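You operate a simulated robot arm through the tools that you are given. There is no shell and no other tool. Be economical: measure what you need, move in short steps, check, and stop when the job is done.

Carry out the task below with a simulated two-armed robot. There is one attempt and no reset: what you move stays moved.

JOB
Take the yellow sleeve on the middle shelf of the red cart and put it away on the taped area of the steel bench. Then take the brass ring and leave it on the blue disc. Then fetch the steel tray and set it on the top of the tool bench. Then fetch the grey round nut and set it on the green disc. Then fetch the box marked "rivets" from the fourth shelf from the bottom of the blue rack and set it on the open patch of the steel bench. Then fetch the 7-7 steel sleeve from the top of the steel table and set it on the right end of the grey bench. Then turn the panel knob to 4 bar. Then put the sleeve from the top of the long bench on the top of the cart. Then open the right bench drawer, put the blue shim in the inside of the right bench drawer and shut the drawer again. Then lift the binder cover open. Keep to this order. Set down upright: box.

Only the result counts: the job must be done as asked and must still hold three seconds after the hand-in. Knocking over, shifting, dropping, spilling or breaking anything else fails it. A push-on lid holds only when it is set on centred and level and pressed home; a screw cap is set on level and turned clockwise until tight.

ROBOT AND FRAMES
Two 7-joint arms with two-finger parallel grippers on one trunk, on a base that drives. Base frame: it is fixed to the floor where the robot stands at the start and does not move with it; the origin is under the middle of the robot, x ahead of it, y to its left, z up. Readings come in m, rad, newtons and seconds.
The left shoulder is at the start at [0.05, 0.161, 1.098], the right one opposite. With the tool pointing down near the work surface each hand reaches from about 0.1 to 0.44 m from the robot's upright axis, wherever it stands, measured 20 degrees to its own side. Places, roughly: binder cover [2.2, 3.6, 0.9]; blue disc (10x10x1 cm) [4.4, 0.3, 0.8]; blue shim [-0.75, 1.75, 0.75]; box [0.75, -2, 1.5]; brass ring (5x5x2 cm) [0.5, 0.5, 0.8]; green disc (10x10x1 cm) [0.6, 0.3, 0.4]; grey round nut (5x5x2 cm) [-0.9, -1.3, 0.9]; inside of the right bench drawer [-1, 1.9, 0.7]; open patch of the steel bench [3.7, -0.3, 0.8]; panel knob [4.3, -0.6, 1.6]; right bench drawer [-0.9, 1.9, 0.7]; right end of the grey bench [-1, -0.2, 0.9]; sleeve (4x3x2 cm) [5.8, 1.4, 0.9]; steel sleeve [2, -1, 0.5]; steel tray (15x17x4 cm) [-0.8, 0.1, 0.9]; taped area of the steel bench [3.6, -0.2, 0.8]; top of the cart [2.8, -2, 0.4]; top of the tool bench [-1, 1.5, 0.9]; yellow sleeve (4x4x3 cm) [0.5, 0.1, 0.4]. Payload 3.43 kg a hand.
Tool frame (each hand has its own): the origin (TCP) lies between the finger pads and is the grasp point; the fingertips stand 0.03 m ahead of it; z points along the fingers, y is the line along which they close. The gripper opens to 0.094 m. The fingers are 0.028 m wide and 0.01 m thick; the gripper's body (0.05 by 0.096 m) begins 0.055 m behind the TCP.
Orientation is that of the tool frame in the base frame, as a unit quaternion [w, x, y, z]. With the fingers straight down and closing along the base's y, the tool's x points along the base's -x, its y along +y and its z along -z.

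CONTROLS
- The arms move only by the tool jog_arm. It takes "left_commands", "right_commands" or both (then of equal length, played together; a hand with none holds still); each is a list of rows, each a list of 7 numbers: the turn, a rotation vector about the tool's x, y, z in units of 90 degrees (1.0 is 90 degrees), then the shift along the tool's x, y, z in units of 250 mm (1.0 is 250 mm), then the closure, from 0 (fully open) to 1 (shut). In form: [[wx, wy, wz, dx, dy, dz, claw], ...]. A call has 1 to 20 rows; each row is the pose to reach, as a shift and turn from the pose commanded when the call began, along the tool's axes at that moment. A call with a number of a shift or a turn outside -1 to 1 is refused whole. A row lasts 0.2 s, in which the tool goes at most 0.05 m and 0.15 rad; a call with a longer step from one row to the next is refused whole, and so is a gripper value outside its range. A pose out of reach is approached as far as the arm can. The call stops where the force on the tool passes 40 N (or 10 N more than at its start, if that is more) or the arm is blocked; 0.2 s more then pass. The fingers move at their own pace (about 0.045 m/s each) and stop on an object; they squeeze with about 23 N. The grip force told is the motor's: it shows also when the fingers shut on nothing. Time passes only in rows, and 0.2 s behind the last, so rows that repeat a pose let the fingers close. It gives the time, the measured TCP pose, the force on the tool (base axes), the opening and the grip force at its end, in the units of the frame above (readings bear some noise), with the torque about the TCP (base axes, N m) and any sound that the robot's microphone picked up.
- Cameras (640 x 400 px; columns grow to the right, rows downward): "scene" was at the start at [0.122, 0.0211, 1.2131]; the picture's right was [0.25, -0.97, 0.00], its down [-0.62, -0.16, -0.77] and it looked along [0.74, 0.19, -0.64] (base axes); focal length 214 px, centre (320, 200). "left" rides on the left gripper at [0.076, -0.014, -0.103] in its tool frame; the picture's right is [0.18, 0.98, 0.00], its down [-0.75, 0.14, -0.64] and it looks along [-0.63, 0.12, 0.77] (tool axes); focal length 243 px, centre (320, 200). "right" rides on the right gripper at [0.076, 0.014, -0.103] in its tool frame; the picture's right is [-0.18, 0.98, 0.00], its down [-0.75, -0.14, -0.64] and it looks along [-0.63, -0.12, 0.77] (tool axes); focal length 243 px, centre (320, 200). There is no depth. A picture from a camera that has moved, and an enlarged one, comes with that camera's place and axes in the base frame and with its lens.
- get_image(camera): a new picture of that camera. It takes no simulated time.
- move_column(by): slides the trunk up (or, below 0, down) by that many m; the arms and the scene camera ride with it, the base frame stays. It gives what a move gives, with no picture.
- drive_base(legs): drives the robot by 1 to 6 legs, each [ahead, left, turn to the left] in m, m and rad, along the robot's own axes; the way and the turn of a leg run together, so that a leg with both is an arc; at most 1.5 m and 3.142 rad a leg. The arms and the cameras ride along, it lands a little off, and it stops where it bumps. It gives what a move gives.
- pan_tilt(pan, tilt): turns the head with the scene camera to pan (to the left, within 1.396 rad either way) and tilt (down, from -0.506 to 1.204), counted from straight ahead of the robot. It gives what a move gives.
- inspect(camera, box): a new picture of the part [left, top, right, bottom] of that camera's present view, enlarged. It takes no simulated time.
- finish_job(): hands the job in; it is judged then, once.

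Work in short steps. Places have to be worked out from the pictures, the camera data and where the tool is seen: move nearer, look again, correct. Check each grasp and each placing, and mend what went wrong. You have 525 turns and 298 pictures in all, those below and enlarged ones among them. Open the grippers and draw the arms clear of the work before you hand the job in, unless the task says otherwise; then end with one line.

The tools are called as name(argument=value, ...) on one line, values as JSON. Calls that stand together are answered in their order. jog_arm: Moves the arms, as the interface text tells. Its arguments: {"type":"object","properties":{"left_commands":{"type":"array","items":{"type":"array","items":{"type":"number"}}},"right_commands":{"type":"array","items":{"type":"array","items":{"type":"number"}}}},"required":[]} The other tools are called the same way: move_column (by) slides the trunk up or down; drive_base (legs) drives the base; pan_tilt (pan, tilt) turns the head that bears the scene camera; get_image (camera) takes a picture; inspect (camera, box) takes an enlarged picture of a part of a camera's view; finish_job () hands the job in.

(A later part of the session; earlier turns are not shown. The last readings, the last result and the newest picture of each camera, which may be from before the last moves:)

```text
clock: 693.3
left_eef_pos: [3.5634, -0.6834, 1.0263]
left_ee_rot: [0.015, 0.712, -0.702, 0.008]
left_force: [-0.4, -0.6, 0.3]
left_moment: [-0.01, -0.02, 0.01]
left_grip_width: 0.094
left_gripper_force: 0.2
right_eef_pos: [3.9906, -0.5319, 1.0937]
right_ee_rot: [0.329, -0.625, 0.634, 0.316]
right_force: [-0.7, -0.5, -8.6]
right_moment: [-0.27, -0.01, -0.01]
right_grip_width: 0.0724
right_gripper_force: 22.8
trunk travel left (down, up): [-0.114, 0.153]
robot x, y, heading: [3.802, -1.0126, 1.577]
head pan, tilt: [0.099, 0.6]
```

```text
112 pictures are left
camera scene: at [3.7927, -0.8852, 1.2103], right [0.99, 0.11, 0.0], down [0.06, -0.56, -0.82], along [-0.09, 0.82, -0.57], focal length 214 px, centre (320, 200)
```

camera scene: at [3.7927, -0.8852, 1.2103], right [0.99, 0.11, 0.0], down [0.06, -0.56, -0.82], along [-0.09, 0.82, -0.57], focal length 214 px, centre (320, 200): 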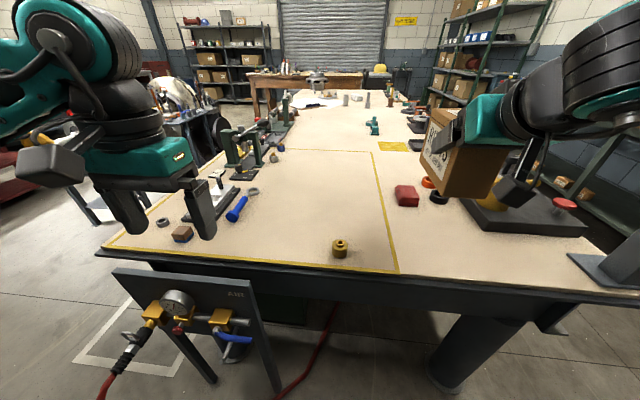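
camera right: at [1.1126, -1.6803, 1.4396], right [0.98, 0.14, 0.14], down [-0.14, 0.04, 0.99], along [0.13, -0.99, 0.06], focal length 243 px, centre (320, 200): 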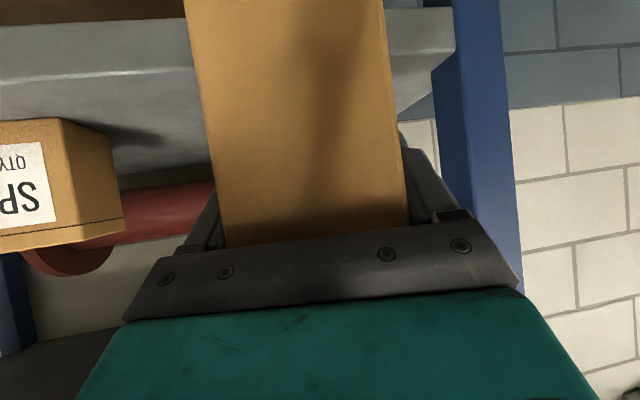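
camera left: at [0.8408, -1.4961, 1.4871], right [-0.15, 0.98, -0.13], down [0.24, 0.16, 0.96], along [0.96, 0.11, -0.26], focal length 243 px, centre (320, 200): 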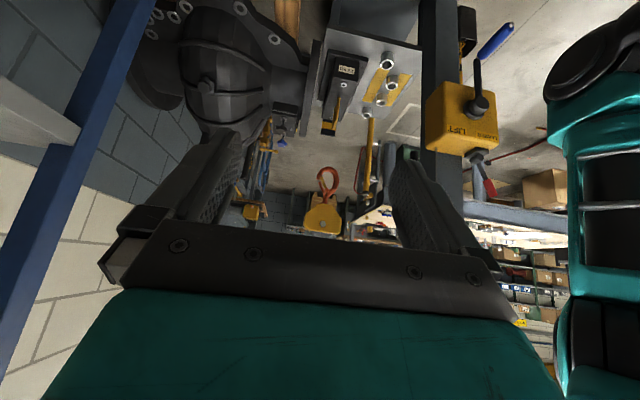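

jog_arm(right_commands=[[0, 0, 0, -0.056, 0.125, 0.08, 1], [0, 0, 0, -0.112, 0.25, 0.16, 1], [0, 0, 0, -0.168, 0.375, 0.24, 1], [0, 0, 0, -0.224, 0.5, 0.32, 1], [0, 0, 0, -0.28, 0.625, 0.4, 1], [0, 0, 0, -0.336, 0.75, 0.48, 1], [0, 0, 0, -0.392, 0.875, 0.56, 1], [0, 0, 0, -0.448, 1.0, 0.639, 1]])

get_image(camera="scene")

```text
clock: 695.1
left_eef_pos: [3.5636, -0.6832, 1.027]
left_ee_rot: [0.014, 0.712, -0.702, 0.008]
left_force: [-0.7, 0.1, 0.4]
left_moment: [0.02, -0.02, 0.0]
left_grip_width: 0.0939
left_gripper_force: 0.1
right_eef_pos: [3.9191, -0.4259, 1.089]
right_ee_rot: [0.329, -0.625, 0.633, 0.316]
right_force: [-0.4, -0.3, -8.9]
right_moment: [-0.32, -0.01, 0.02]
right_grip_width: 0.0723
right_gripper_force: 23.1
right hand out of reach, approached as far as the arm can: row 3, 4, 5, 6, 7, 8
trunk travel left (down, up): [-0.114, 0.153]
robot x, y, heading: [3.804, -1.0121, 1.581]
head pan, tilt: [0.099, 0.6]
```

```text
111 pictures are left
camera scene: at [3.7922, -0.8858, 1.2103], right [0.99, 0.11, 0.0], down [0.06, -0.56, -0.83], along [-0.09, 0.82, -0.56], focal length 214 px, centre (320, 200)
```

scene: 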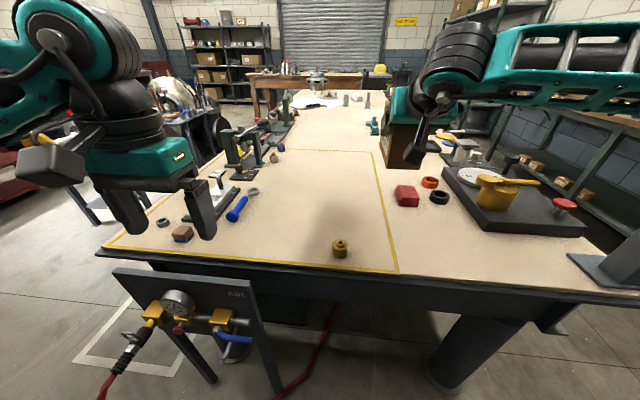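

The arm needs the outward-yaw stance, so I turn the base 0.6 rad left and counter-rotate the hand while moving over the patch.

drive_base(legs=[[0, 0, 0.6]])

jog_arm(right_commands=[[0.052, 0, 0.036, -0.01, -0.133, 0.013, 1], [0.104, 0, 0.073, -0.019, -0.267, 0.027, 1], [0.156, 0, 0.11, -0.028, -0.4, 0.04, 1], [0.209, 0, 0.146, -0.038, -0.533, 0.054, 1], [0.261, 0, 0.182, -0.047, -0.667, 0.067, 1], [0.313, 0, 0.219, -0.057, -0.8, 0.081, 1]])

pan_tilt(pan=-0.5, tilt=0.65)

get_image(camera="scene")

```text
clock: 697.2
left_eef_pos: [3.4178, -0.8757, 1.0275]
left_ee_rot: [0.013, 0.887, -0.46, 0.012]
left_force: [0.1, 0.3, 0.1]
left_moment: [0.0, 0.02, 0.02]
left_grip_width: 0.0941
left_gripper_force: 0.1
right_eef_pos: [3.5655, -0.4621, 1.0873]
right_ee_rot: [-0.222, 0.784, -0.421, -0.398]
right_force: [-0.5, -0.9, -9.4]
right_moment: [-0.25, -0.13, 0.0]
right_grip_width: 0.0725
right_gripper_force: 22.7
trunk travel left (down, up): [-0.114, 0.153]
robot x, y, heading: [3.8046, -1.0156, 2.18]
head pan, tilt: [0.099, 0.6]
```

```text
clock: 698.6
left_eef_pos: [3.4173, -0.8759, 1.0258]
left_ee_rot: [0.012, 0.888, -0.46, 0.012]
left_force: [-0.6, 0.2, 0.1]
left_moment: [0.03, 0.01, -0.03]
left_grip_width: 0.0941
left_gripper_force: 0.1
right_eef_pos: [3.7231, -0.3319, 1.0896]
right_ee_rot: [0.333, -0.623, 0.634, 0.315]
right_force: [-0.3, 0.2, -8.3]
right_moment: [-0.32, -0.01, -0.01]
right_grip_width: 0.0726
right_gripper_force: 22.9
trunk travel left (down, up): [-0.114, 0.153]
robot x, y, heading: [3.8021, -1.013, 2.181]
head pan, tilt: [0.099, 0.6]
```

```text
clock: 699.6
left_eef_pos: [3.4184, -0.8756, 1.0265]
left_ee_rot: [0.012, 0.888, -0.46, 0.012]
left_force: [-1.1, 0.1, -0.2]
left_moment: [-0.01, -0.01, -0.03]
left_grip_width: 0.0939
left_gripper_force: 0.2
right_eef_pos: [3.722, -0.3323, 1.0894]
right_ee_rot: [0.333, -0.625, 0.632, 0.316]
right_force: [-0.1, -0.3, -9.1]
right_moment: [-0.28, 0.07, -0.01]
right_grip_width: 0.0724
right_gripper_force: 23.4
trunk travel left (down, up): [-0.114, 0.153]
robot x, y, heading: [3.8033, -1.0111, 2.183]
head pan, tilt: [-0.499, 0.649]
```

```text
110 pictures are left
camera scene: at [3.7699, -0.8936, 1.2059], right [0.99, 0.11, 0.0], down [0.07, -0.6, -0.8], along [-0.09, 0.79, -0.61], focal length 214 px, centre (320, 200)
```

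scene: 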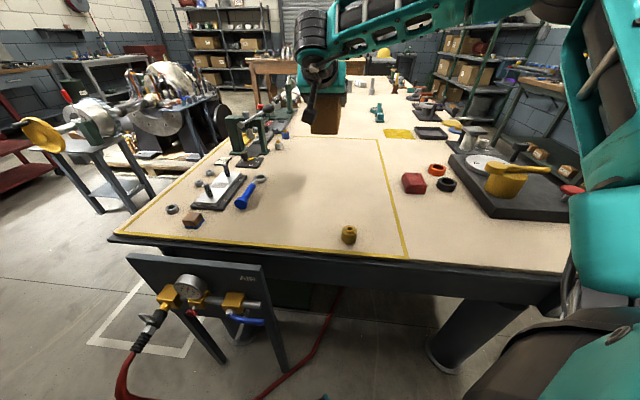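

The hand is right over the open patch. I lower with the trunk, then by arm in steps.

move_column(by=-0.11)

jog_arm(right_commands=[[0, 0, 0, 0.1, 0, 0.07, 1], [0, 0, 0, 0.2, 0, 0.14, 1], [0, 0, 0, 0.285, 0, 0.2, 1]])

get_image(camera="scene")

```text
clock: 701.0
left_eef_pos: [3.4192, -0.8761, 0.9169]
left_ee_rot: [0.013, 0.888, -0.46, 0.012]
left_force: [-0.3, 1.2, -0.1]
left_moment: [0.0, 0.0, 0.01]
left_grip_width: 0.0939
left_gripper_force: 0.0
right_eef_pos: [3.7221, -0.3316, 0.9808]
right_ee_rot: [0.333, -0.625, 0.631, 0.317]
right_force: [-0.5, -0.9, -8.8]
right_moment: [-0.31, 0.0, 0.01]
right_grip_width: 0.0724
right_gripper_force: 23.4
trunk travel left (down, up): [-0.004, 0.263]
robot x, y, heading: [3.8009, -1.0153, 2.185]
head pan, tilt: [-0.499, 0.649]
```

```text
clock: 701.8
left_eef_pos: [3.4175, -0.8755, 0.916]
left_ee_rot: [0.012, 0.887, -0.461, 0.012]
left_force: [0.2, -0.2, -0.2]
left_moment: [-0.01, 0.01, 0.0]
left_grip_width: 0.0939
left_gripper_force: 0.1
right_eef_pos: [3.7226, -0.3313, 0.8943]
right_ee_rot: [0.333, -0.625, 0.632, 0.315]
right_force: [-1.2, 0.2, -8.8]
right_moment: [-0.31, 0.05, -0.02]
right_grip_width: 0.0724
right_gripper_force: 22.7
trunk travel left (down, up): [-0.004, 0.263]
robot x, y, heading: [3.8013, -1.0138, 2.176]
head pan, tilt: [-0.499, 0.649]
```

```text
109 pictures are left
camera scene: at [3.77, -0.8936, 1.0959], right [0.99, 0.11, 0.0], down [0.07, -0.6, -0.8], along [-0.09, 0.79, -0.61], focal length 214 px, centre (320, 200)
```

scene: 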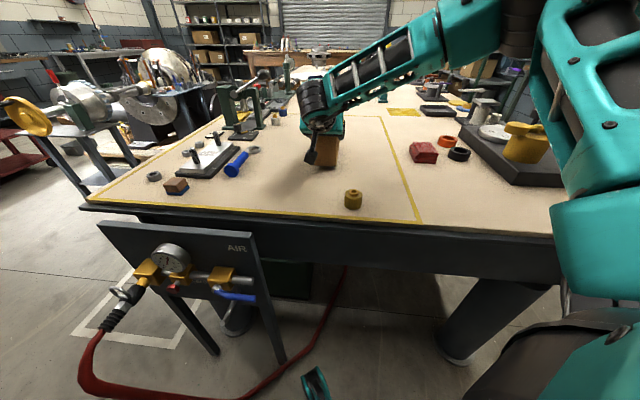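

Close to the surface now. I lower in small steps until contact.

jog_arm(right_commands=[[0, 0, 0, 0.02, 0, 0.014, 1], [0, 0, 0, 0.04, 0, 0.028, 1]])

jog_arm(right_commands=[[0, 0, 0, 0.013, 0, 0.009, 1], [0, 0, 0, 0.026, 0, 0.018, 1]])

```text
clock: 702.4
left_eef_pos: [3.4172, -0.8754, 0.9171]
left_ee_rot: [0.012, 0.888, -0.46, 0.013]
left_force: [-0.5, -0.5, 0.1]
left_moment: [0.01, 0.05, 0.0]
left_grip_width: 0.0941
left_gripper_force: 0.1
right_eef_pos: [3.7235, -0.3321, 0.8814]
right_ee_rot: [0.334, -0.624, 0.632, 0.316]
right_force: [-0.4, 0.0, -9.9]
right_moment: [-0.32, -0.03, -0.01]
right_grip_width: 0.0723
right_gripper_force: 22.5
trunk travel left (down, up): [-0.004, 0.263]
robot x, y, heading: [3.803, -1.0126, 2.179]
head pan, tilt: [-0.499, 0.649]
```

```text
clock: 703.0
left_eef_pos: [3.4184, -0.877, 0.9184]
left_ee_rot: [0.011, 0.887, -0.461, 0.011]
left_force: [-0.3, -0.3, 0.1]
left_moment: [0.0, 0.01, 0.02]
left_grip_width: 0.094
left_gripper_force: 0.0
right_eef_pos: [3.7221, -0.3344, 0.879]
right_ee_rot: [0.335, -0.623, 0.63, 0.321]
right_force: [2.3, -3.8, 9.7]
right_moment: [0.32, 0.4, 0.08]
right_grip_width: 0.0721
right_gripper_force: 23.2
trunk travel left (down, up): [-0.004, 0.263]
robot x, y, heading: [3.8052, -1.0154, 2.183]
head pan, tilt: [-0.499, 0.649]
```

The box is down. I open and withdraw along the hand's axis.

jog_arm(right_commands=[[0, 0, 0, 0, 0, 0, 0.5], [0, 0, 0, 0, 0, 0, 0.1], [0, 0, 0, 0, 0, 0, 0.05], [0, 0, 0, 0, 0, -0.1, 0.05], [0, 0, 0, 0, 0, -0.28, 0.05], [0, 0, 0, 0, 0, -0.46, 0.05], [0, 0, 0, 0, 0, -0.64, 0.05], [0, 0, 0, 0, 0, -0.8, 0.05]])

get_image(camera="scene")

get_image(camera="right")

```text
clock: 704.8
left_eef_pos: [3.418, -0.8769, 0.9163]
left_ee_rot: [0.011, 0.888, -0.46, 0.012]
left_force: [0.0, 0.0, -0.6]
left_moment: [0.03, -0.02, 0.01]
left_grip_width: 0.0941
left_gripper_force: 0.1
right_eef_pos: [3.7177, -0.4967, 0.9893]
right_ee_rot: [0.333, -0.624, 0.632, 0.315]
right_force: [0.1, 0.3, -0.3]
right_moment: [-0.02, 0.02, 0.0]
right_grip_width: 0.0892
right_gripper_force: 0.0
trunk travel left (down, up): [-0.004, 0.263]
robot x, y, heading: [3.8066, -1.016, 2.18]
head pan, tilt: [-0.499, 0.649]
```

```text
108 pictures are left
camera scene: at [3.77, -0.8947, 1.096], right [0.99, 0.11, 0.0], down [0.07, -0.6, -0.8], along [-0.09, 0.79, -0.6], focal length 214 px, centre (320, 200)
```

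scene: 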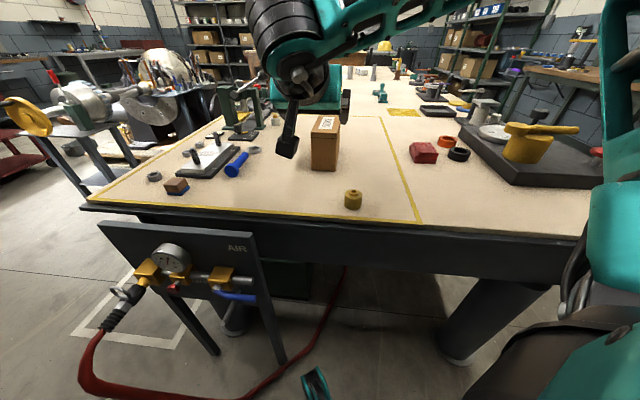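

```text
107 pictures are left
camera right: at [3.7023, -0.6237, 0.9864], right [-0.98, 0.13, 0.13], down [0.12, -0.09, 0.99], along [0.14, 0.99, 0.07], focal length 243 px, centre (320, 200)
```

right: 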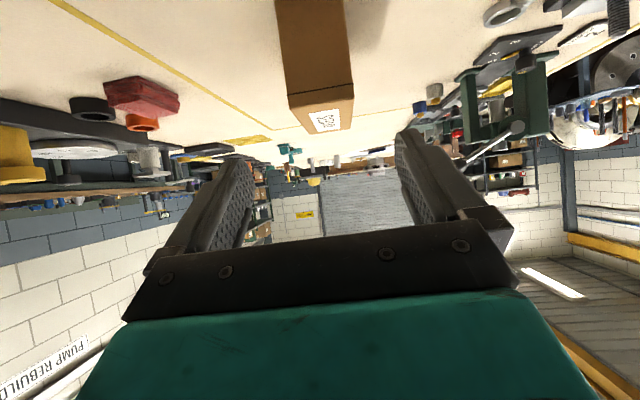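

The box stands upright on the open patch, and the yellow sleeve is undisturbed. Next is the 7‑7 steel sleeve on the steel table. I retreat through the gap.

move_column(by=0.1)

drive_base(legs=[[-0.164, 0.114, 0], [0.41, 0.645, 0], [1.044, -0.058, 0], [0, 0, 2.53]])

pan_tilt(pan=-0.4, tilt=0.6)

get_image(camera="scene")

```text
clock: 706.1
left_eef_pos: [3.4181, -0.8761, 1.0169]
left_ee_rot: [0.012, 0.888, -0.459, 0.012]
left_force: [-0.6, 0.3, 1.0]
left_moment: [0.01, -0.01, -0.03]
left_grip_width: 0.094
left_gripper_force: 0.0
right_eef_pos: [3.7173, -0.4957, 1.0896]
right_ee_rot: [0.333, -0.624, 0.632, 0.317]
right_force: [0.4, 0.3, -0.3]
right_moment: [0.02, 0.05, 0.0]
right_grip_width: 0.0892
right_gripper_force: 0.1
trunk travel left (down, up): [-0.104, 0.163]
robot x, y, heading: [3.8039, -1.013, 2.181]
head pan, tilt: [-0.499, 0.649]
```

```text
clock: 724.4
left_eef_pos: [2.7004, -0.7036, 1.0158]
left_ee_rot: [-0.007, 0.726, 0.688, 0.016]
left_force: [-0.5, -0.6, 0.4]
left_moment: [0.02, -0.02, -0.03]
left_grip_width: 0.0937
left_gripper_force: 0.1
right_eef_pos: [2.2314, -0.8178, 1.0899]
right_ee_rot: [0.189, 0.802, 0.382, -0.419]
right_force: [0.2, -0.9, -0.2]
right_moment: [0.0, -0.02, -0.01]
right_grip_width: 0.0894
right_gripper_force: 0.2
trunk travel left (down, up): [-0.104, 0.163]
robot x, y, heading: [2.4804, -0.3587, -1.628]
head pan, tilt: [-0.499, 0.649]
```

```text
clock: 725.1
left_eef_pos: [2.7003, -0.705, 1.0174]
left_ee_rot: [-0.007, 0.726, 0.687, 0.015]
left_force: [0.4, -0.3, -0.7]
left_moment: [0.0, 0.01, 0.0]
left_grip_width: 0.0939
left_gripper_force: 0.1
right_eef_pos: [2.2305, -0.8183, 1.0896]
right_ee_rot: [0.19, 0.801, 0.383, -0.419]
right_force: [0.6, 0.5, -0.9]
right_moment: [0.0, -0.01, -0.02]
right_grip_width: 0.0891
right_gripper_force: 0.0
trunk travel left (down, up): [-0.104, 0.163]
robot x, y, heading: [2.4793, -0.3562, -1.628]
head pan, tilt: [-0.4, 0.6]
```

```text
106 pictures are left
camera scene: at [2.4415, -0.4774, 1.2003], right [-0.9, 0.44, 0.0], down [0.25, 0.51, -0.82], along [-0.36, -0.74, -0.57], focal length 214 px, centre (320, 200)
```

scene: 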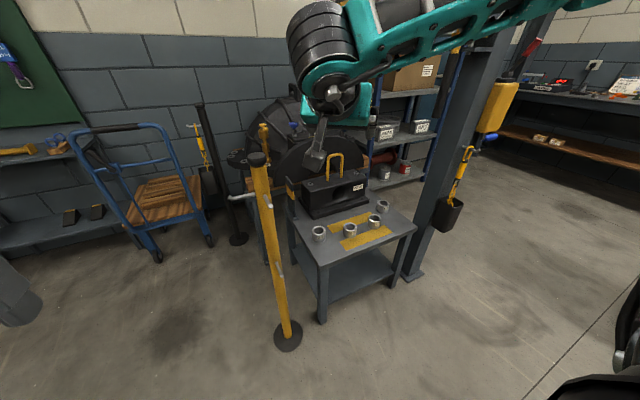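

The steel table carries four small sleeves. I zoom in to find the one marked 7‑7.

inspect(camera="scene", box=[290, 180, 430, 280])

```text
4.00 times, centred on (360, 230) of scene
camera zoom: at [2.4415, -0.4774, 1.2003], right [-0.9, 0.44, 0.0], down [0.25, 0.51, -0.82], along [-0.36, -0.74, -0.57], focal length 858 px, centre (160, 80)
```

zoom: 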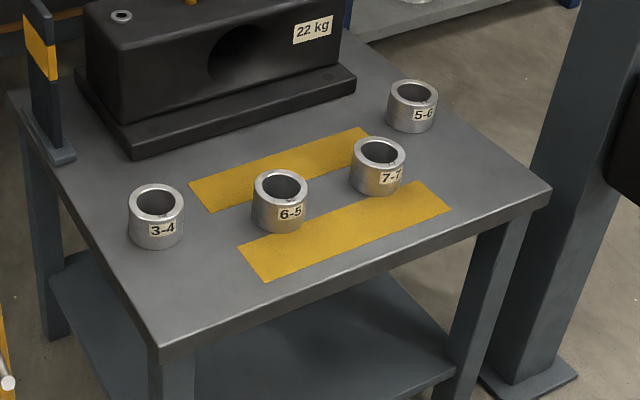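

The 7‑7 sleeve is at about (1.82, −1.12) on a table of height about 0.45. I'll use the left arm (the hoist chain is on the right), so I turn and approach.

drive_base(legs=[[0, 0, -0.728], [0.594, -0.368, 0]])

jog_arm(left_commands=[[0, 0, -0.083, -0.05, 0.1, 0.1, 0], [0, 0, -0.167, -0.1, 0.2, 0.2, 0], [0, 0, -0.25, -0.15, 0.3, 0.3, 0], [0, 0, -0.333, -0.2, 0.4, 0.4, 0], [0, 0, -0.417, -0.25, 0.5, 0.5, 0], [0, 0, -0.5, -0.3, 0.6, 0.6, 0]])

move_column(by=-0.1)

```text
clock: 730.8
left_eef_pos: [1.7489, -0.9346, 1.0162]
left_ee_rot: [-0.001, 0.919, 0.394, 0.016]
left_force: [-1.2, 0.8, 0.2]
left_moment: [-0.02, -0.02, -0.01]
left_grip_width: 0.094
left_gripper_force: 0.1
right_eef_pos: [1.3189, -0.714, 1.0897]
right_ee_rot: [0.032, 0.884, 0.081, -0.458]
right_force: [0.4, 0.3, -0.2]
right_moment: [0.0, 0.0, 0.03]
right_grip_width: 0.0894
right_gripper_force: 0.1
trunk travel left (down, up): [-0.104, 0.163]
robot x, y, heading: [1.8105, -0.5282, -2.338]
head pan, tilt: [-0.4, 0.6]
```

```text
clock: 732.2
left_eef_pos: [1.8105, -1.0914, 0.8639]
left_ee_rot: [0.006, 0.698, 0.716, 0.016]
left_force: [-0.3, 0.1, 0.5]
left_moment: [-0.02, 0.0, 0.0]
left_grip_width: 0.0938
left_gripper_force: 0.0
right_eef_pos: [1.3181, -0.715, 1.0895]
right_ee_rot: [0.033, 0.884, 0.081, -0.459]
right_force: [0.6, 0.6, -0.1]
right_moment: [0.01, 0.01, 0.0]
right_grip_width: 0.0895
right_gripper_force: 0.0
trunk travel left (down, up): [-0.104, 0.163]
robot x, y, heading: [1.81, -0.5238, -2.336]
head pan, tilt: [-0.4, 0.6]
```

```text
clock: 733.6
left_eef_pos: [1.8105, -1.0906, 0.765]
left_ee_rot: [0.005, 0.699, 0.715, 0.016]
left_force: [0.2, -1.1, 0.4]
left_moment: [-0.02, -0.02, -0.06]
left_grip_width: 0.094
left_gripper_force: 0.0
right_eef_pos: [1.3182, -0.7131, 0.989]
right_ee_rot: [0.032, 0.884, 0.08, -0.459]
right_force: [0.2, 0.1, 0.2]
right_moment: [0.03, 0.0, 0.02]
right_grip_width: 0.0895
right_gripper_force: 0.1
trunk travel left (down, up): [-0.004, 0.263]
robot x, y, heading: [1.8108, -0.5304, -2.341]
head pan, tilt: [-0.4, 0.6]
```

The left hand hangs straight over the table. I look with its camera.

get_image(camera="left")

```text
104 pictures are left
camera left: at [1.7936, -1.0157, 0.8694], right [0.98, 0.21, 0.03], down [0.14, -0.76, 0.63], along [0.15, -0.62, -0.77], focal length 243 px, centre (320, 200)
```

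left: 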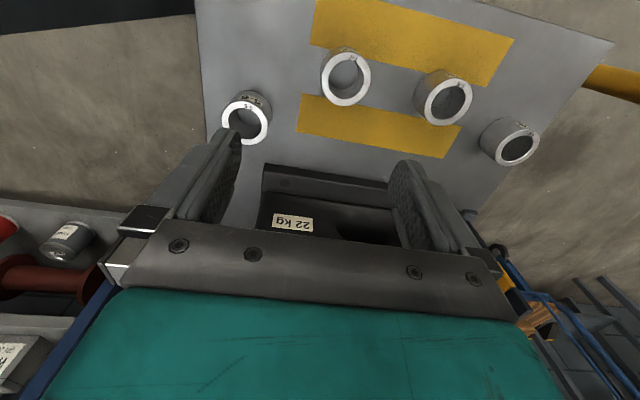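

The 7‑7 sleeve (between the tapes, second from the left here) is at about (1.855, −1.088). I move over it and lower partway.

jog_arm(left_commands=[[0, 0, 0, 0, 0.18, 0.05, 0], [0, 0, 0, 0, 0.18, 0.24, 0], [0, 0, 0, 0, 0.18, 0.43, 0], [0, 0, 0, 0, 0.18, 0.62, 0], [0, 0, 0, 0, 0.18, 0.76, 0]])

get_image(camera="left")

```text
clock: 734.8
left_eef_pos: [1.8634, -1.0835, 0.5761]
left_ee_rot: [0.004, 0.699, 0.715, 0.015]
left_force: [0.2, -1.2, 0.2]
left_moment: [0.01, 0.03, 0.01]
left_grip_width: 0.094
left_gripper_force: 0.1
right_eef_pos: [1.3188, -0.7146, 0.9892]
right_ee_rot: [0.032, 0.884, 0.08, -0.459]
right_force: [0.1, -0.2, -0.1]
right_moment: [-0.01, 0.0, 0.0]
right_grip_width: 0.0895
right_gripper_force: 0.2
trunk travel left (down, up): [-0.004, 0.263]
robot x, y, heading: [1.8073, -0.5318, -2.337]
head pan, tilt: [-0.4, 0.6]
```

```text
103 pictures are left
camera left: at [1.8454, -1.0095, 0.6795], right [0.98, 0.21, 0.03], down [0.14, -0.76, 0.63], along [0.15, -0.62, -0.77], focal length 243 px, centre (320, 200)
```

left: 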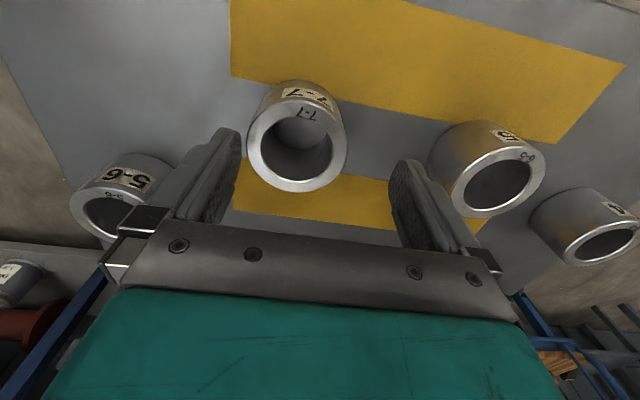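

Confirmed "7‑7". Its top is at z ≈ 0.53, centre (1.849, −1.084). I correct 1.4 cm, lower 5 cm and close.

jog_arm(left_commands=[[0, 0, 0, 0, -0.056, 0, 0], [0, 0, 0, 0, -0.056, 0.1, 0], [0, 0, 0, 0, -0.056, 0.2, 0], [0, 0, 0, 0, -0.056, 0.2, 0.5], [0, 0, 0, 0, -0.056, 0.2, 1], [0, 0, 0, 0, -0.056, 0.2, 1]])

get_image(camera="left")

```text
clock: 736.2
left_eef_pos: [1.8436, -1.0868, 0.5303]
left_ee_rot: [0.002, 0.701, 0.713, 0.007]
left_force: [-21.6, 3.9, 21.2]
left_moment: [-0.17, 1.64, -0.43]
left_grip_width: 0.0644
left_gripper_force: 22.5
right_eef_pos: [1.3182, -0.7111, 0.9913]
right_ee_rot: [0.034, 0.885, 0.081, -0.457]
right_force: [1.2, 0.0, 0.5]
right_moment: [-0.01, -0.03, 0.01]
right_grip_width: 0.0895
right_gripper_force: 0.0
trunk travel left (down, up): [-0.004, 0.263]
robot x, y, heading: [1.8114, -0.5321, -2.338]
head pan, tilt: [-0.4, 0.6]
```

```text
102 pictures are left
camera left: at [1.8286, -1.011, 0.6343], right [0.98, 0.2, 0.01], down [0.15, -0.76, 0.64], along [0.14, -0.62, -0.77], focal length 243 px, centre (320, 200)
```

left: 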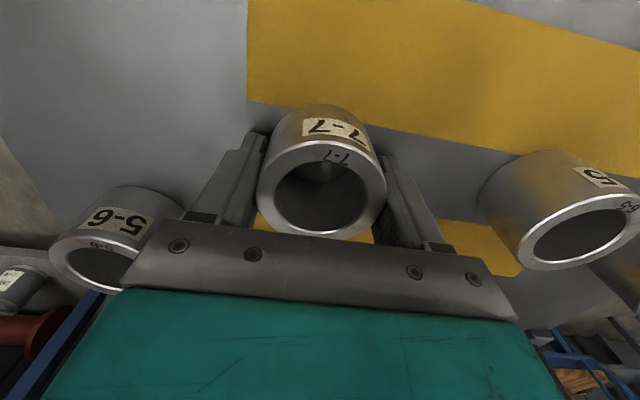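

Contact forces come from a fingertip touching the table (z ≈ 0.50). The sleeve is gripped at 64 mm, so I lift.

jog_arm(left_commands=[[0, 0, 0, 0, 0, -0.06, 1], [0, 0, 0, 0, 0, -0.16, 1], [0, 0, 0, 0, 0, -0.3, 1], [0, 0, 0, 0, 0, -0.45, 1]])

get_image(camera="left")

```text
clock: 737.2
left_eef_pos: [1.847, -1.0881, 0.6388]
left_ee_rot: [0.004, 0.699, 0.715, 0.017]
left_force: [0.5, 0.0, -4.7]
left_moment: [0.01, 0.02, -0.01]
left_grip_width: 0.0639
left_gripper_force: 23.0
right_eef_pos: [1.3175, -0.7144, 0.9897]
right_ee_rot: [0.032, 0.885, 0.082, -0.458]
right_force: [-0.5, -0.4, -0.6]
right_moment: [0.02, -0.01, 0.02]
right_grip_width: 0.0896
right_gripper_force: 0.0
trunk travel left (down, up): [-0.004, 0.263]
robot x, y, heading: [1.8091, -0.5333, -2.343]
head pan, tilt: [-0.4, 0.6]
```

```text
101 pictures are left
camera left: at [1.829, -1.0139, 0.7438], right [0.98, 0.21, 0.03], down [0.14, -0.76, 0.63], along [0.16, -0.61, -0.77], focal length 243 px, centre (320, 200)
```

left: 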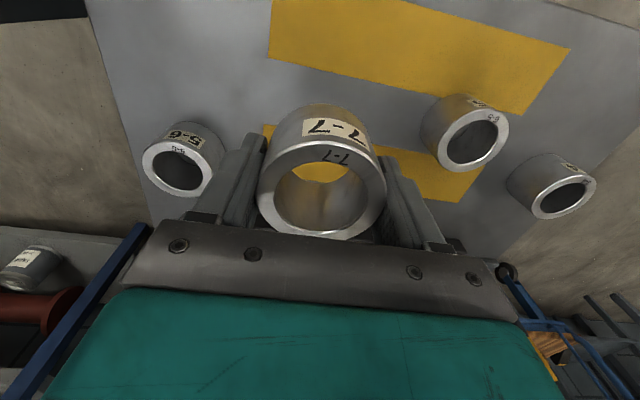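

The 7‑7 sleeve is held (4.7 N). I raise and fold the left arm for travel.

move_column(by=0.2)

jog_arm(left_commands=[[0, 0, 0.083, 0.05, -0.1, -0.1, 1], [0, 0, 0.167, 0.1, -0.2, -0.2, 1], [0, 0, 0.25, 0.15, -0.3, -0.3, 1], [0, 0, 0.333, 0.2, -0.4, -0.4, 1], [0, 0, 0.417, 0.25, -0.5, -0.5, 1], [0, 0, 0.5, 0.3, -0.6, -0.6, 1]])

```text
clock: 739.3
left_eef_pos: [1.8466, -1.0881, 0.8392]
left_ee_rot: [0.005, 0.699, 0.715, 0.016]
left_force: [-0.6, 1.4, -6.2]
left_moment: [-0.01, -0.04, -0.01]
left_grip_width: 0.064
left_gripper_force: 23.2
right_eef_pos: [1.3191, -0.7151, 1.1891]
right_ee_rot: [0.033, 0.884, 0.082, -0.458]
right_force: [-0.1, -0.6, 0.3]
right_moment: [-0.02, 0.01, -0.02]
right_grip_width: 0.0894
right_gripper_force: 0.0
trunk travel left (down, up): [-0.204, 0.063]
robot x, y, heading: [1.8097, -0.5305, -2.338]
head pan, tilt: [-0.4, 0.6]
```

```text
clock: 740.4
left_eef_pos: [1.7508, -1.0461, 0.9366]
left_ee_rot: [0.008, 0.861, 0.508, 0.032]
left_force: [8.1, -2.3, -9.2]
left_moment: [0.24, 0.61, 0.17]
left_grip_width: 0.0638
left_gripper_force: 23.5
right_eef_pos: [1.3179, -0.7145, 1.189]
right_ee_rot: [0.032, 0.884, 0.081, -0.459]
right_force: [-1.0, 0.0, 0.5]
right_moment: [0.0, -0.02, 0.02]
right_grip_width: 0.0896
right_gripper_force: 0.0
trunk travel left (down, up): [-0.204, 0.063]
robot x, y, heading: [1.8116, -0.5318, -2.334]
head pan, tilt: [-0.4, 0.6]
stopped in row 5 (left hand): the force on the tool passed its limit at 57 N (the readings are from after the stop); the commanded pose is now the measured one
```

The left hand touched something, probably the hoist post. I back away toward +x/+y before continuing the fold.

drive_base(legs=[[-0.2, -0.02, 0]])

jog_arm(left_commands=[[0, 0, 0.08, 0.05, -0.08, -0.1, 1], [0, 0, 0.16, 0.1, -0.16, -0.2, 1], [0, 0, 0.17, 0.15, -0.24, -0.3, 1]])

get_image(camera="scene")

```text
clock: 742.0
left_eef_pos: [1.8699, -0.887, 0.9382]
left_ee_rot: [0.008, 0.862, 0.505, 0.028]
left_force: [0.0, 0.5, -5.5]
left_moment: [-0.02, 0.01, 0.0]
left_grip_width: 0.0635
left_gripper_force: 23.2
right_eef_pos: [1.4418, -0.5548, 1.1904]
right_ee_rot: [0.032, 0.885, 0.08, -0.459]
right_force: [-0.3, -0.8, 0.3]
right_moment: [-0.01, -0.03, 0.01]
right_grip_width: 0.0893
right_gripper_force: 0.1
trunk travel left (down, up): [-0.204, 0.063]
robot x, y, heading: [1.9329, -0.3745, -2.339]
head pan, tilt: [-0.4, 0.6]
```

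```text
clock: 742.8
left_eef_pos: [1.8327, -0.828, 1.0126]
left_ee_rot: [0.003, 0.923, 0.385, 0.029]
left_force: [-0.3, 0.2, -5.2]
left_moment: [0.01, 0.03, -0.01]
left_grip_width: 0.0637
left_gripper_force: 22.8
right_eef_pos: [1.4405, -0.5559, 1.1892]
right_ee_rot: [0.032, 0.885, 0.079, -0.458]
right_force: [-0.4, 0.5, 0.4]
right_moment: [0.01, 0.0, -0.01]
right_grip_width: 0.0894
right_gripper_force: 0.1
trunk travel left (down, up): [-0.204, 0.063]
robot x, y, heading: [1.935, -0.3753, -2.339]
head pan, tilt: [-0.4, 0.6]
```

```text
100 pictures are left
camera scene: at [1.8228, -0.437, 1.3002], right [-0.39, 0.92, 0.0], down [0.52, 0.22, -0.82], along [-0.76, -0.32, -0.57], focal length 214 px, centre (320, 200)
```

scene: 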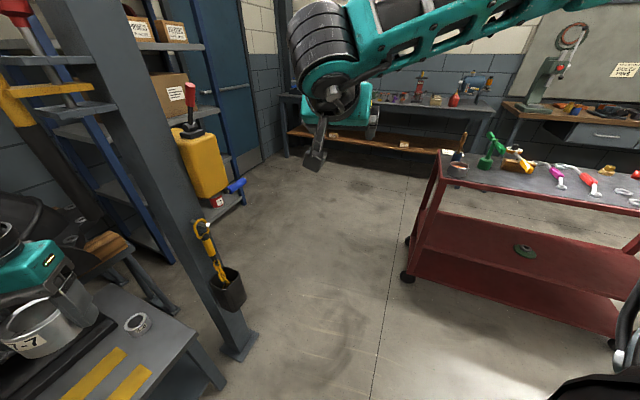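

Clear now. I drive back past the hoist and cart, facing the grey bench.

drive_base(legs=[[0, 0, -1.404], [0.59, 0.616, 0], [0.1035, 0.15, 0], [0.514, 0.364, 0], [0.385, 0.234, 0], [0, 0, 0.6]])

```text
clock: 754.7
left_eef_pos: [0.3889, -0.5694, 1.0112]
left_ee_rot: [0.022, 0.949, -0.313, 0.022]
left_force: [0.5, 0.3, -5.4]
left_moment: [-0.01, -0.03, -0.04]
left_grip_width: 0.0633
left_gripper_force: 23.1
right_eef_pos: [0.603, -0.1434, 1.1897]
right_ee_rot: [-0.277, 0.72, -0.519, -0.367]
right_force: [0.4, -0.9, 0.3]
right_moment: [-0.02, -0.03, 0.03]
right_grip_width: 0.0894
right_gripper_force: 0.0
trunk travel left (down, up): [-0.204, 0.063]
robot x, y, heading: [0.8516, -0.6052, 2.517]
head pan, tilt: [-0.4, 0.6]
stopped in leg 4: the robot was blocked; the commanded pose is now the measured one
```

The base brushed the cart's corner again. I shift away 3 cm and continue at y ≈ −0.64.

drive_base(legs=[[-0.045, 0.011, 0], [0.446, 0.322, 0], [0.4, 0.26, 0], [0, 0, 0.62], [0, -0.62, 0]])

pan_tilt(pan=0.1, tilt=0.6)

get_image(camera="scene")

```text
clock: 768.3
left_eef_pos: [-0.547, -0.2396, 1.0115]
left_ee_rot: [0.014, 0.999, -0.01, 0.026]
left_force: [0.4, -0.5, -5.2]
left_moment: [-0.01, 0.01, 0.0]
left_grip_width: 0.063
left_gripper_force: 23.0
right_eef_pos: [-0.619, 0.2329, 1.1888]
right_ee_rot: [-0.153, 0.844, -0.277, -0.434]
right_force: [0.4, -0.2, 0.3]
right_moment: [0.02, 0.02, 0.01]
right_grip_width: 0.0895
right_gripper_force: 0.2
trunk travel left (down, up): [-0.204, 0.063]
robot x, y, heading: [-0.1529, 0.0035, 3.127]
head pan, tilt: [-0.4, 0.6]
```

```text
clock: 769.2
left_eef_pos: [-0.5458, -0.2397, 1.0124]
left_ee_rot: [0.015, 0.999, -0.011, 0.026]
left_force: [1.1, 1.0, -4.4]
left_moment: [-0.01, -0.02, -0.02]
left_grip_width: 0.0628
left_gripper_force: 23.1
right_eef_pos: [-0.6172, 0.2334, 1.1891]
right_ee_rot: [-0.153, 0.844, -0.277, -0.434]
right_force: [0.1, 0.1, -0.7]
right_moment: [0.02, -0.01, 0.0]
right_grip_width: 0.0895
right_gripper_force: 0.1
trunk travel left (down, up): [-0.204, 0.063]
robot x, y, heading: [-0.1481, -0.0006, 3.124]
head pan, tilt: [0.099, 0.6]
```

```text
99 pictures are left
camera scene: at [-0.2767, -0.0069, 1.3002], right [-0.09, 1.0, 0.0], down [0.56, 0.05, -0.82], along [-0.82, -0.07, -0.57], focal length 214 px, centre (320, 200)
```

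scene: 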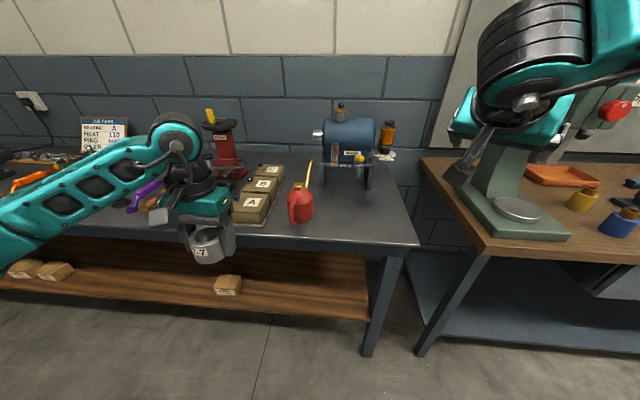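

The right end of the grey bench, where the tray stood, is free at about (−0.79, 0.05). I turn the base to 135° for reach and extend the left hand.

drive_base(legs=[[0, 0, -0.77], [0.07, -0.07, 0]])

jog_arm(left_commands=[[0, 0, -0.083, -0.03, 0.1, 0.0, 1], [0, 0, -0.167, -0.06, 0.2, 0.0, 1], [0, 0, -0.25, -0.09, 0.3, 0.0, 1], [0, 0, -0.333, -0.12, 0.4, 0.0, 1], [0, 0, -0.417, -0.15, 0.5, 0.0, 1], [0, 0, -0.5, -0.18, 0.6, 0.0, 1]])

```text
clock: 772.6
left_eef_pos: [-0.6025, 0.2051, 1.0122]
left_ee_rot: [0.023, 0.923, -0.385, 0.019]
left_force: [0.0, -0.5, -5.9]
left_moment: [0.03, -0.02, 0.05]
left_grip_width: 0.0627
left_gripper_force: 23.1
right_eef_pos: [-0.3252, 0.5935, 1.188]
right_ee_rot: [-0.303, 0.679, -0.573, -0.344]
right_force: [0.6, 0.3, -0.7]
right_moment: [0.0, -0.03, 0.01]
right_grip_width: 0.0893
right_gripper_force: 0.0
trunk travel left (down, up): [-0.204, 0.063]
robot x, y, heading: [-0.1498, 0.103, 2.362]
head pan, tilt: [0.099, 0.6]
```

```text
clock: 774.0
left_eef_pos: [-0.7415, 0.1317, 1.0124]
left_ee_rot: [0.028, 1.0, -0.001, 0.008]
left_force: [-0.2, 0.1, -5.9]
left_moment: [0.01, 0.02, -0.01]
left_grip_width: 0.0627
left_gripper_force: 23.2
right_eef_pos: [-0.3254, 0.5944, 1.1895]
right_ee_rot: [-0.305, 0.678, -0.573, -0.345]
right_force: [1.1, 0.6, 0.3]
right_moment: [0.03, -0.01, 0.0]
right_grip_width: 0.0891
right_gripper_force: 0.0
trunk travel left (down, up): [-0.204, 0.063]
robot x, y, heading: [-0.1469, 0.1022, 2.362]
head pan, tilt: [0.099, 0.6]
```

I shift the last few centimetres and lower.

drive_base(legs=[[-0.014, 0.085, 0]])

move_column(by=-0.09)

pan_tilt(pan=0.7, tilt=0.65)

get_image(camera="scene")

```text
clock: 775.4
left_eef_pos: [-0.7912, 0.0619, 1.0129]
left_ee_rot: [0.028, 1.0, -0.002, 0.009]
left_force: [0.0, -1.2, -5.4]
left_moment: [0.01, 0.0, -0.01]
left_grip_width: 0.0627
left_gripper_force: 23.1
right_eef_pos: [-0.3759, 0.5238, 1.1894]
right_ee_rot: [-0.305, 0.678, -0.573, -0.345]
right_force: [-0.5, 0.4, -0.7]
right_moment: [0.04, -0.03, 0.0]
right_grip_width: 0.0893
right_gripper_force: 0.0
trunk travel left (down, up): [-0.204, 0.063]
robot x, y, heading: [-0.2024, 0.029, 2.362]
head pan, tilt: [0.099, 0.6]
```

```text
clock: 776.6
left_eef_pos: [-0.7904, 0.0626, 0.9233]
left_ee_rot: [0.029, 1.0, -0.002, 0.008]
left_force: [0.1, 0.4, -6.1]
left_moment: [-0.02, 0.05, 0.01]
left_grip_width: 0.0625
left_gripper_force: 23.1
right_eef_pos: [-0.3753, 0.524, 1.1004]
right_ee_rot: [-0.304, 0.679, -0.573, -0.345]
right_force: [-0.2, -0.7, -0.2]
right_moment: [0.03, 0.02, -0.02]
right_grip_width: 0.0894
right_gripper_force: 0.0
trunk travel left (down, up): [-0.114, 0.153]
robot x, y, heading: [-0.1988, 0.0269, 2.358]
head pan, tilt: [0.099, 0.6]
```

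```text
clock: 777.6
left_eef_pos: [-0.791, 0.0618, 0.9226]
left_ee_rot: [0.029, 1.0, -0.002, 0.009]
left_force: [0.5, -0.4, -6.2]
left_moment: [-0.01, -0.03, -0.01]
left_grip_width: 0.0626
left_gripper_force: 22.5
right_eef_pos: [-0.375, 0.5237, 1.0991]
right_ee_rot: [-0.304, 0.679, -0.573, -0.344]
right_force: [-0.1, 0.1, -0.3]
right_moment: [0.01, -0.03, -0.03]
right_grip_width: 0.089
right_gripper_force: 0.1
trunk travel left (down, up): [-0.114, 0.153]
robot x, y, heading: [-0.1988, 0.0315, 2.36]
head pan, tilt: [0.7, 0.649]
```

```text
98 pictures are left
camera scene: at [-0.3148, 0.0649, 1.2059], right [0.08, 1.0, 0.0], down [0.6, -0.05, -0.8], along [-0.79, 0.06, -0.6], focal length 214 px, centre (320, 200)
```

scene: 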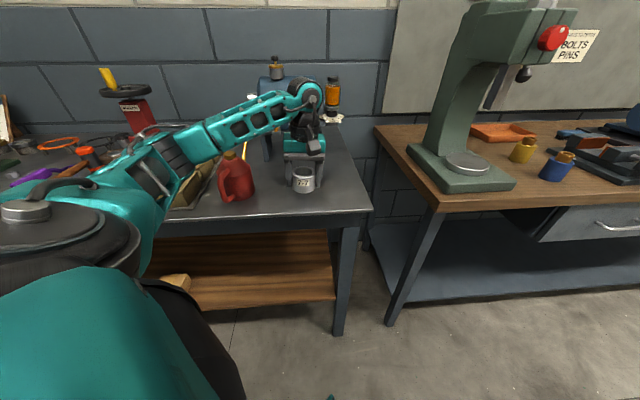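

The forearm passes near the oil can. I zoom to check before lowering the rest.

inspect(camera="scene", box=[180, 80, 380, 220])

```text
2.86 times, centred on (280, 150) of scene
camera zoom: at [-0.3148, 0.0649, 1.2059], right [0.08, 1.0, 0.0], down [0.6, -0.05, -0.8], along [-0.79, 0.06, -0.6], focal length 613 px, centre (434, 343)
```

zoom: 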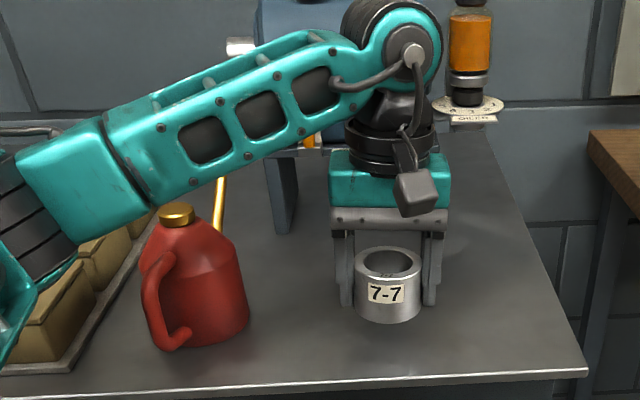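

The forearm is nearer to me than the can. I lower slowly until contact.

move_column(by=-0.015)

move_column(by=-0.01)

move_column(by=-0.006)

```text
clock: 778.2
left_eef_pos: [-0.7908, 0.0614, 0.9074]
left_ee_rot: [0.028, 1.0, -0.002, 0.008]
left_force: [-0.1, 0.9, -5.9]
left_moment: [0.0, -0.02, -0.03]
left_grip_width: 0.0627
left_gripper_force: 22.8
right_eef_pos: [-0.3766, 0.5246, 1.084]
right_ee_rot: [-0.303, 0.679, -0.573, -0.345]
right_force: [0.7, 0.4, -0.2]
right_moment: [-0.02, -0.01, -0.01]
right_grip_width: 0.0894
right_gripper_force: 0.1
trunk travel left (down, up): [-0.099, 0.168]
robot x, y, heading: [-0.1984, 0.0307, 2.36]
head pan, tilt: [0.7, 0.649]
```

```text
clock: 778.8
left_eef_pos: [-0.7909, 0.0616, 0.8972]
left_ee_rot: [0.03, 1.0, -0.002, 0.009]
left_force: [-0.3, -0.8, -5.7]
left_moment: [-0.03, 0.02, 0.02]
left_grip_width: 0.0625
left_gripper_force: 23.0
right_eef_pos: [-0.3765, 0.5241, 1.0734]
right_ee_rot: [-0.304, 0.678, -0.573, -0.345]
right_force: [-0.2, 0.6, -1.4]
right_moment: [0.03, -0.02, 0.0]
right_grip_width: 0.0892
right_gripper_force: 0.1
trunk travel left (down, up): [-0.089, 0.178]
robot x, y, heading: [-0.1983, 0.0282, 2.361]
head pan, tilt: [0.7, 0.649]
```

```text
clock: 779.4
left_eef_pos: [-0.7908, 0.0625, 0.8929]
left_ee_rot: [0.026, 1.0, -0.002, 0.008]
left_force: [-0.9, -1.1, 4.9]
left_moment: [0.23, 0.11, 0.04]
left_grip_width: 0.0626
left_gripper_force: 23.4
right_eef_pos: [-0.3748, 0.5225, 1.0684]
right_ee_rot: [-0.305, 0.678, -0.574, -0.344]
right_force: [-0.2, 0.5, 0.5]
right_moment: [0.05, 0.04, -0.03]
right_grip_width: 0.0895
right_gripper_force: 0.0
trunk travel left (down, up): [-0.083, 0.184]
robot x, y, heading: [-0.1951, 0.0302, 2.36]
head pan, tilt: [0.7, 0.649]
```

Contact made. I open, lift straight up by arm, and check.

jog_arm(left_commands=[[0, 0, 0, 0, 0, 0, 0.5], [0, 0, 0, 0, 0, 0, 0.1], [0, 0, 0, 0, 0, 0, 0], [0, 0, 0, 0, 0, -0.15, 0], [0, 0, 0, 0, 0, -0.33, 0], [0, 0, 0, 0, 0, -0.5, 0]])

inspect(camera="scene", box=[180, 80, 400, 240])

```text
clock: 780.8
left_eef_pos: [-0.7904, 0.069, 1.0174]
left_ee_rot: [0.029, 1.0, -0.002, 0.009]
left_force: [0.4, -0.4, 0.2]
left_moment: [0.0, 0.01, 0.0]
left_grip_width: 0.0938
left_gripper_force: 0.2
right_eef_pos: [-0.3751, 0.5242, 1.0673]
right_ee_rot: [-0.303, 0.678, -0.574, -0.345]
right_force: [-0.5, 0.2, 0.9]
right_moment: [0.02, 0.0, 0.03]
right_grip_width: 0.0893
right_gripper_force: 0.1
trunk travel left (down, up): [-0.083, 0.184]
robot x, y, heading: [-0.199, 0.0296, 2.362]
head pan, tilt: [0.7, 0.649]
```

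```text
2.50 times, centred on (290, 160) of scene
camera zoom: at [-0.3139, 0.0649, 1.175], right [0.08, 1.0, 0.0], down [0.6, -0.05, -0.8], along [-0.79, 0.06, -0.6], focal length 536 px, centre (395, 300)
```

zoom: 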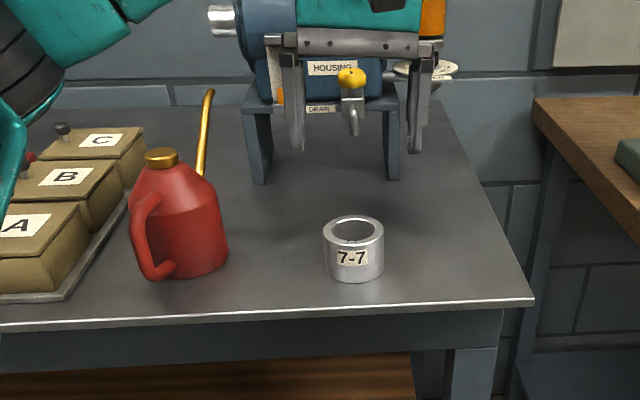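

The 7‑7 sleeve stands on the right end of the grey bench. Next is the panel knob. I fold the left arm, raise the trunk, and retrace the route.

jog_arm(left_commands=[[0, 0, 0.083, 0.05, -0.1, -0.05, 0], [0, 0, 0.167, 0.1, -0.2, -0.1, 0], [0, 0, 0.25, 0.15, -0.3, -0.15, 0], [0, 0, 0.333, 0.2, -0.4, -0.2, 0], [0, 0, 0.417, 0.25, -0.5, -0.2, 0], [0, 0, 0.5, 0.3, -0.6, -0.2, 0]])

move_column(by=0.18)

drive_base(legs=[[0, 0, 0.78], [-0.03, 0.65, 0], [0, 0, -2.44], [0.53, -0.44, 0]])

```text
clock: 782.2
left_eef_pos: [-0.7158, 0.2213, 1.0591]
left_ee_rot: [0.023, 0.922, -0.385, 0.019]
left_force: [0.3, 0.1, -0.6]
left_moment: [0.02, -0.02, 0.01]
left_grip_width: 0.0939
left_gripper_force: 0.0
right_eef_pos: [-0.3741, 0.5249, 1.0678]
right_ee_rot: [-0.304, 0.678, -0.574, -0.345]
right_force: [-1.1, 0.4, -0.2]
right_moment: [-0.03, -0.03, -0.03]
right_grip_width: 0.0895
right_gripper_force: 0.0
trunk travel left (down, up): [-0.083, 0.184]
robot x, y, heading: [-0.1967, 0.0317, 2.362]
head pan, tilt: [0.7, 0.649]
```

```text
clock: 784.2
left_eef_pos: [-0.7173, 0.2199, 1.2397]
left_ee_rot: [0.023, 0.923, -0.385, 0.019]
left_force: [0.0, 0.2, 0.6]
left_moment: [0.0, 0.01, -0.03]
left_grip_width: 0.0942
left_gripper_force: 0.0
right_eef_pos: [-0.3753, 0.5245, 1.2479]
right_ee_rot: [-0.305, 0.678, -0.573, -0.345]
right_force: [-0.7, 0.1, -0.3]
right_moment: [0.02, 0.0, -0.02]
right_grip_width: 0.0893
right_gripper_force: 0.1
trunk travel left (down, up): [-0.263, 0.004]
robot x, y, heading: [-0.1997, 0.0292, 2.365]
head pan, tilt: [0.7, 0.649]
```

```text
clock: 802.1
left_eef_pos: [0.7343, -0.086, 1.2385]
left_ee_rot: [-0.03, -0.36, 0.932, 0.003]
left_force: [1.4, -0.4, -0.7]
left_moment: [0.0, 0.0, 0.01]
left_grip_width: 0.0938
left_gripper_force: 0.0
right_eef_pos: [1.0227, -0.4399, 1.2484]
right_ee_rot: [0.46, -0.055, 0.886, 0.019]
right_force: [-0.5, -0.3, 0.4]
right_moment: [-0.01, -0.02, 0.02]
right_grip_width: 0.0893
right_gripper_force: 0.1
trunk travel left (down, up): [-0.263, 0.004]
robot x, y, heading: [0.5213, -0.5911, 0.748]
head pan, tilt: [0.7, 0.649]
```

I shift a bit away from the cart, move to x ≈ 0.79, and check the elbow against the hoist.

drive_base(legs=[[-0.024, -0.026, 0], [0.198, -0.184, 0]])

pan_tilt(pan=-0.9, tilt=0.3)

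get_image(camera="scene")

```text
clock: 804.9
left_eef_pos: [1.0068, -0.1179, 1.2402]
left_ee_rot: [-0.03, -0.362, 0.932, 0.003]
left_force: [-0.3, -0.1, -0.2]
left_moment: [-0.02, -0.01, 0.0]
left_grip_width: 0.0941
left_gripper_force: 0.0
right_eef_pos: [1.2973, -0.4721, 1.2476]
right_ee_rot: [0.459, -0.056, 0.887, 0.019]
right_force: [0.1, -0.3, 0.1]
right_moment: [0.02, -0.02, 0.0]
right_grip_width: 0.0891
right_gripper_force: 0.0
trunk travel left (down, up): [-0.263, 0.004]
robot x, y, heading: [0.7949, -0.6295, 0.749]
head pan, tilt: [0.7, 0.649]
```

```text
clock: 806.5
left_eef_pos: [1.0074, -0.1175, 1.2408]
left_ee_rot: [-0.03, -0.362, 0.932, 0.003]
left_force: [0.5, 0.4, -0.6]
left_moment: [0.0, -0.02, 0.0]
left_grip_width: 0.0941
left_gripper_force: 0.1
right_eef_pos: [1.2956, -0.4724, 1.2497]
right_ee_rot: [0.459, -0.055, 0.887, 0.018]
right_force: [0.8, 0.4, 0.4]
right_moment: [-0.01, 0.01, -0.04]
right_grip_width: 0.0894
right_gripper_force: 0.0
trunk travel left (down, up): [-0.263, 0.004]
robot x, y, heading: [0.7967, -0.6273, 0.75]
head pan, tilt: [-0.901, 0.3]
```

```text
95 pictures are left
camera scene: at [0.9157, -0.6149, 1.3868], right [-0.15, -0.99, 0.0], down [-0.29, 0.04, -0.96], along [0.94, -0.14, -0.3], focal length 214 px, centre (320, 200)
```

scene: 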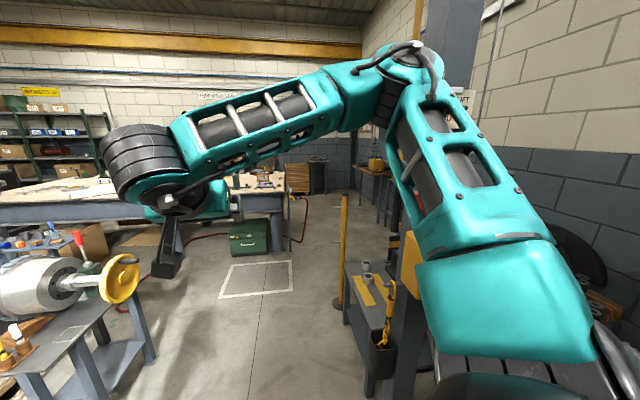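

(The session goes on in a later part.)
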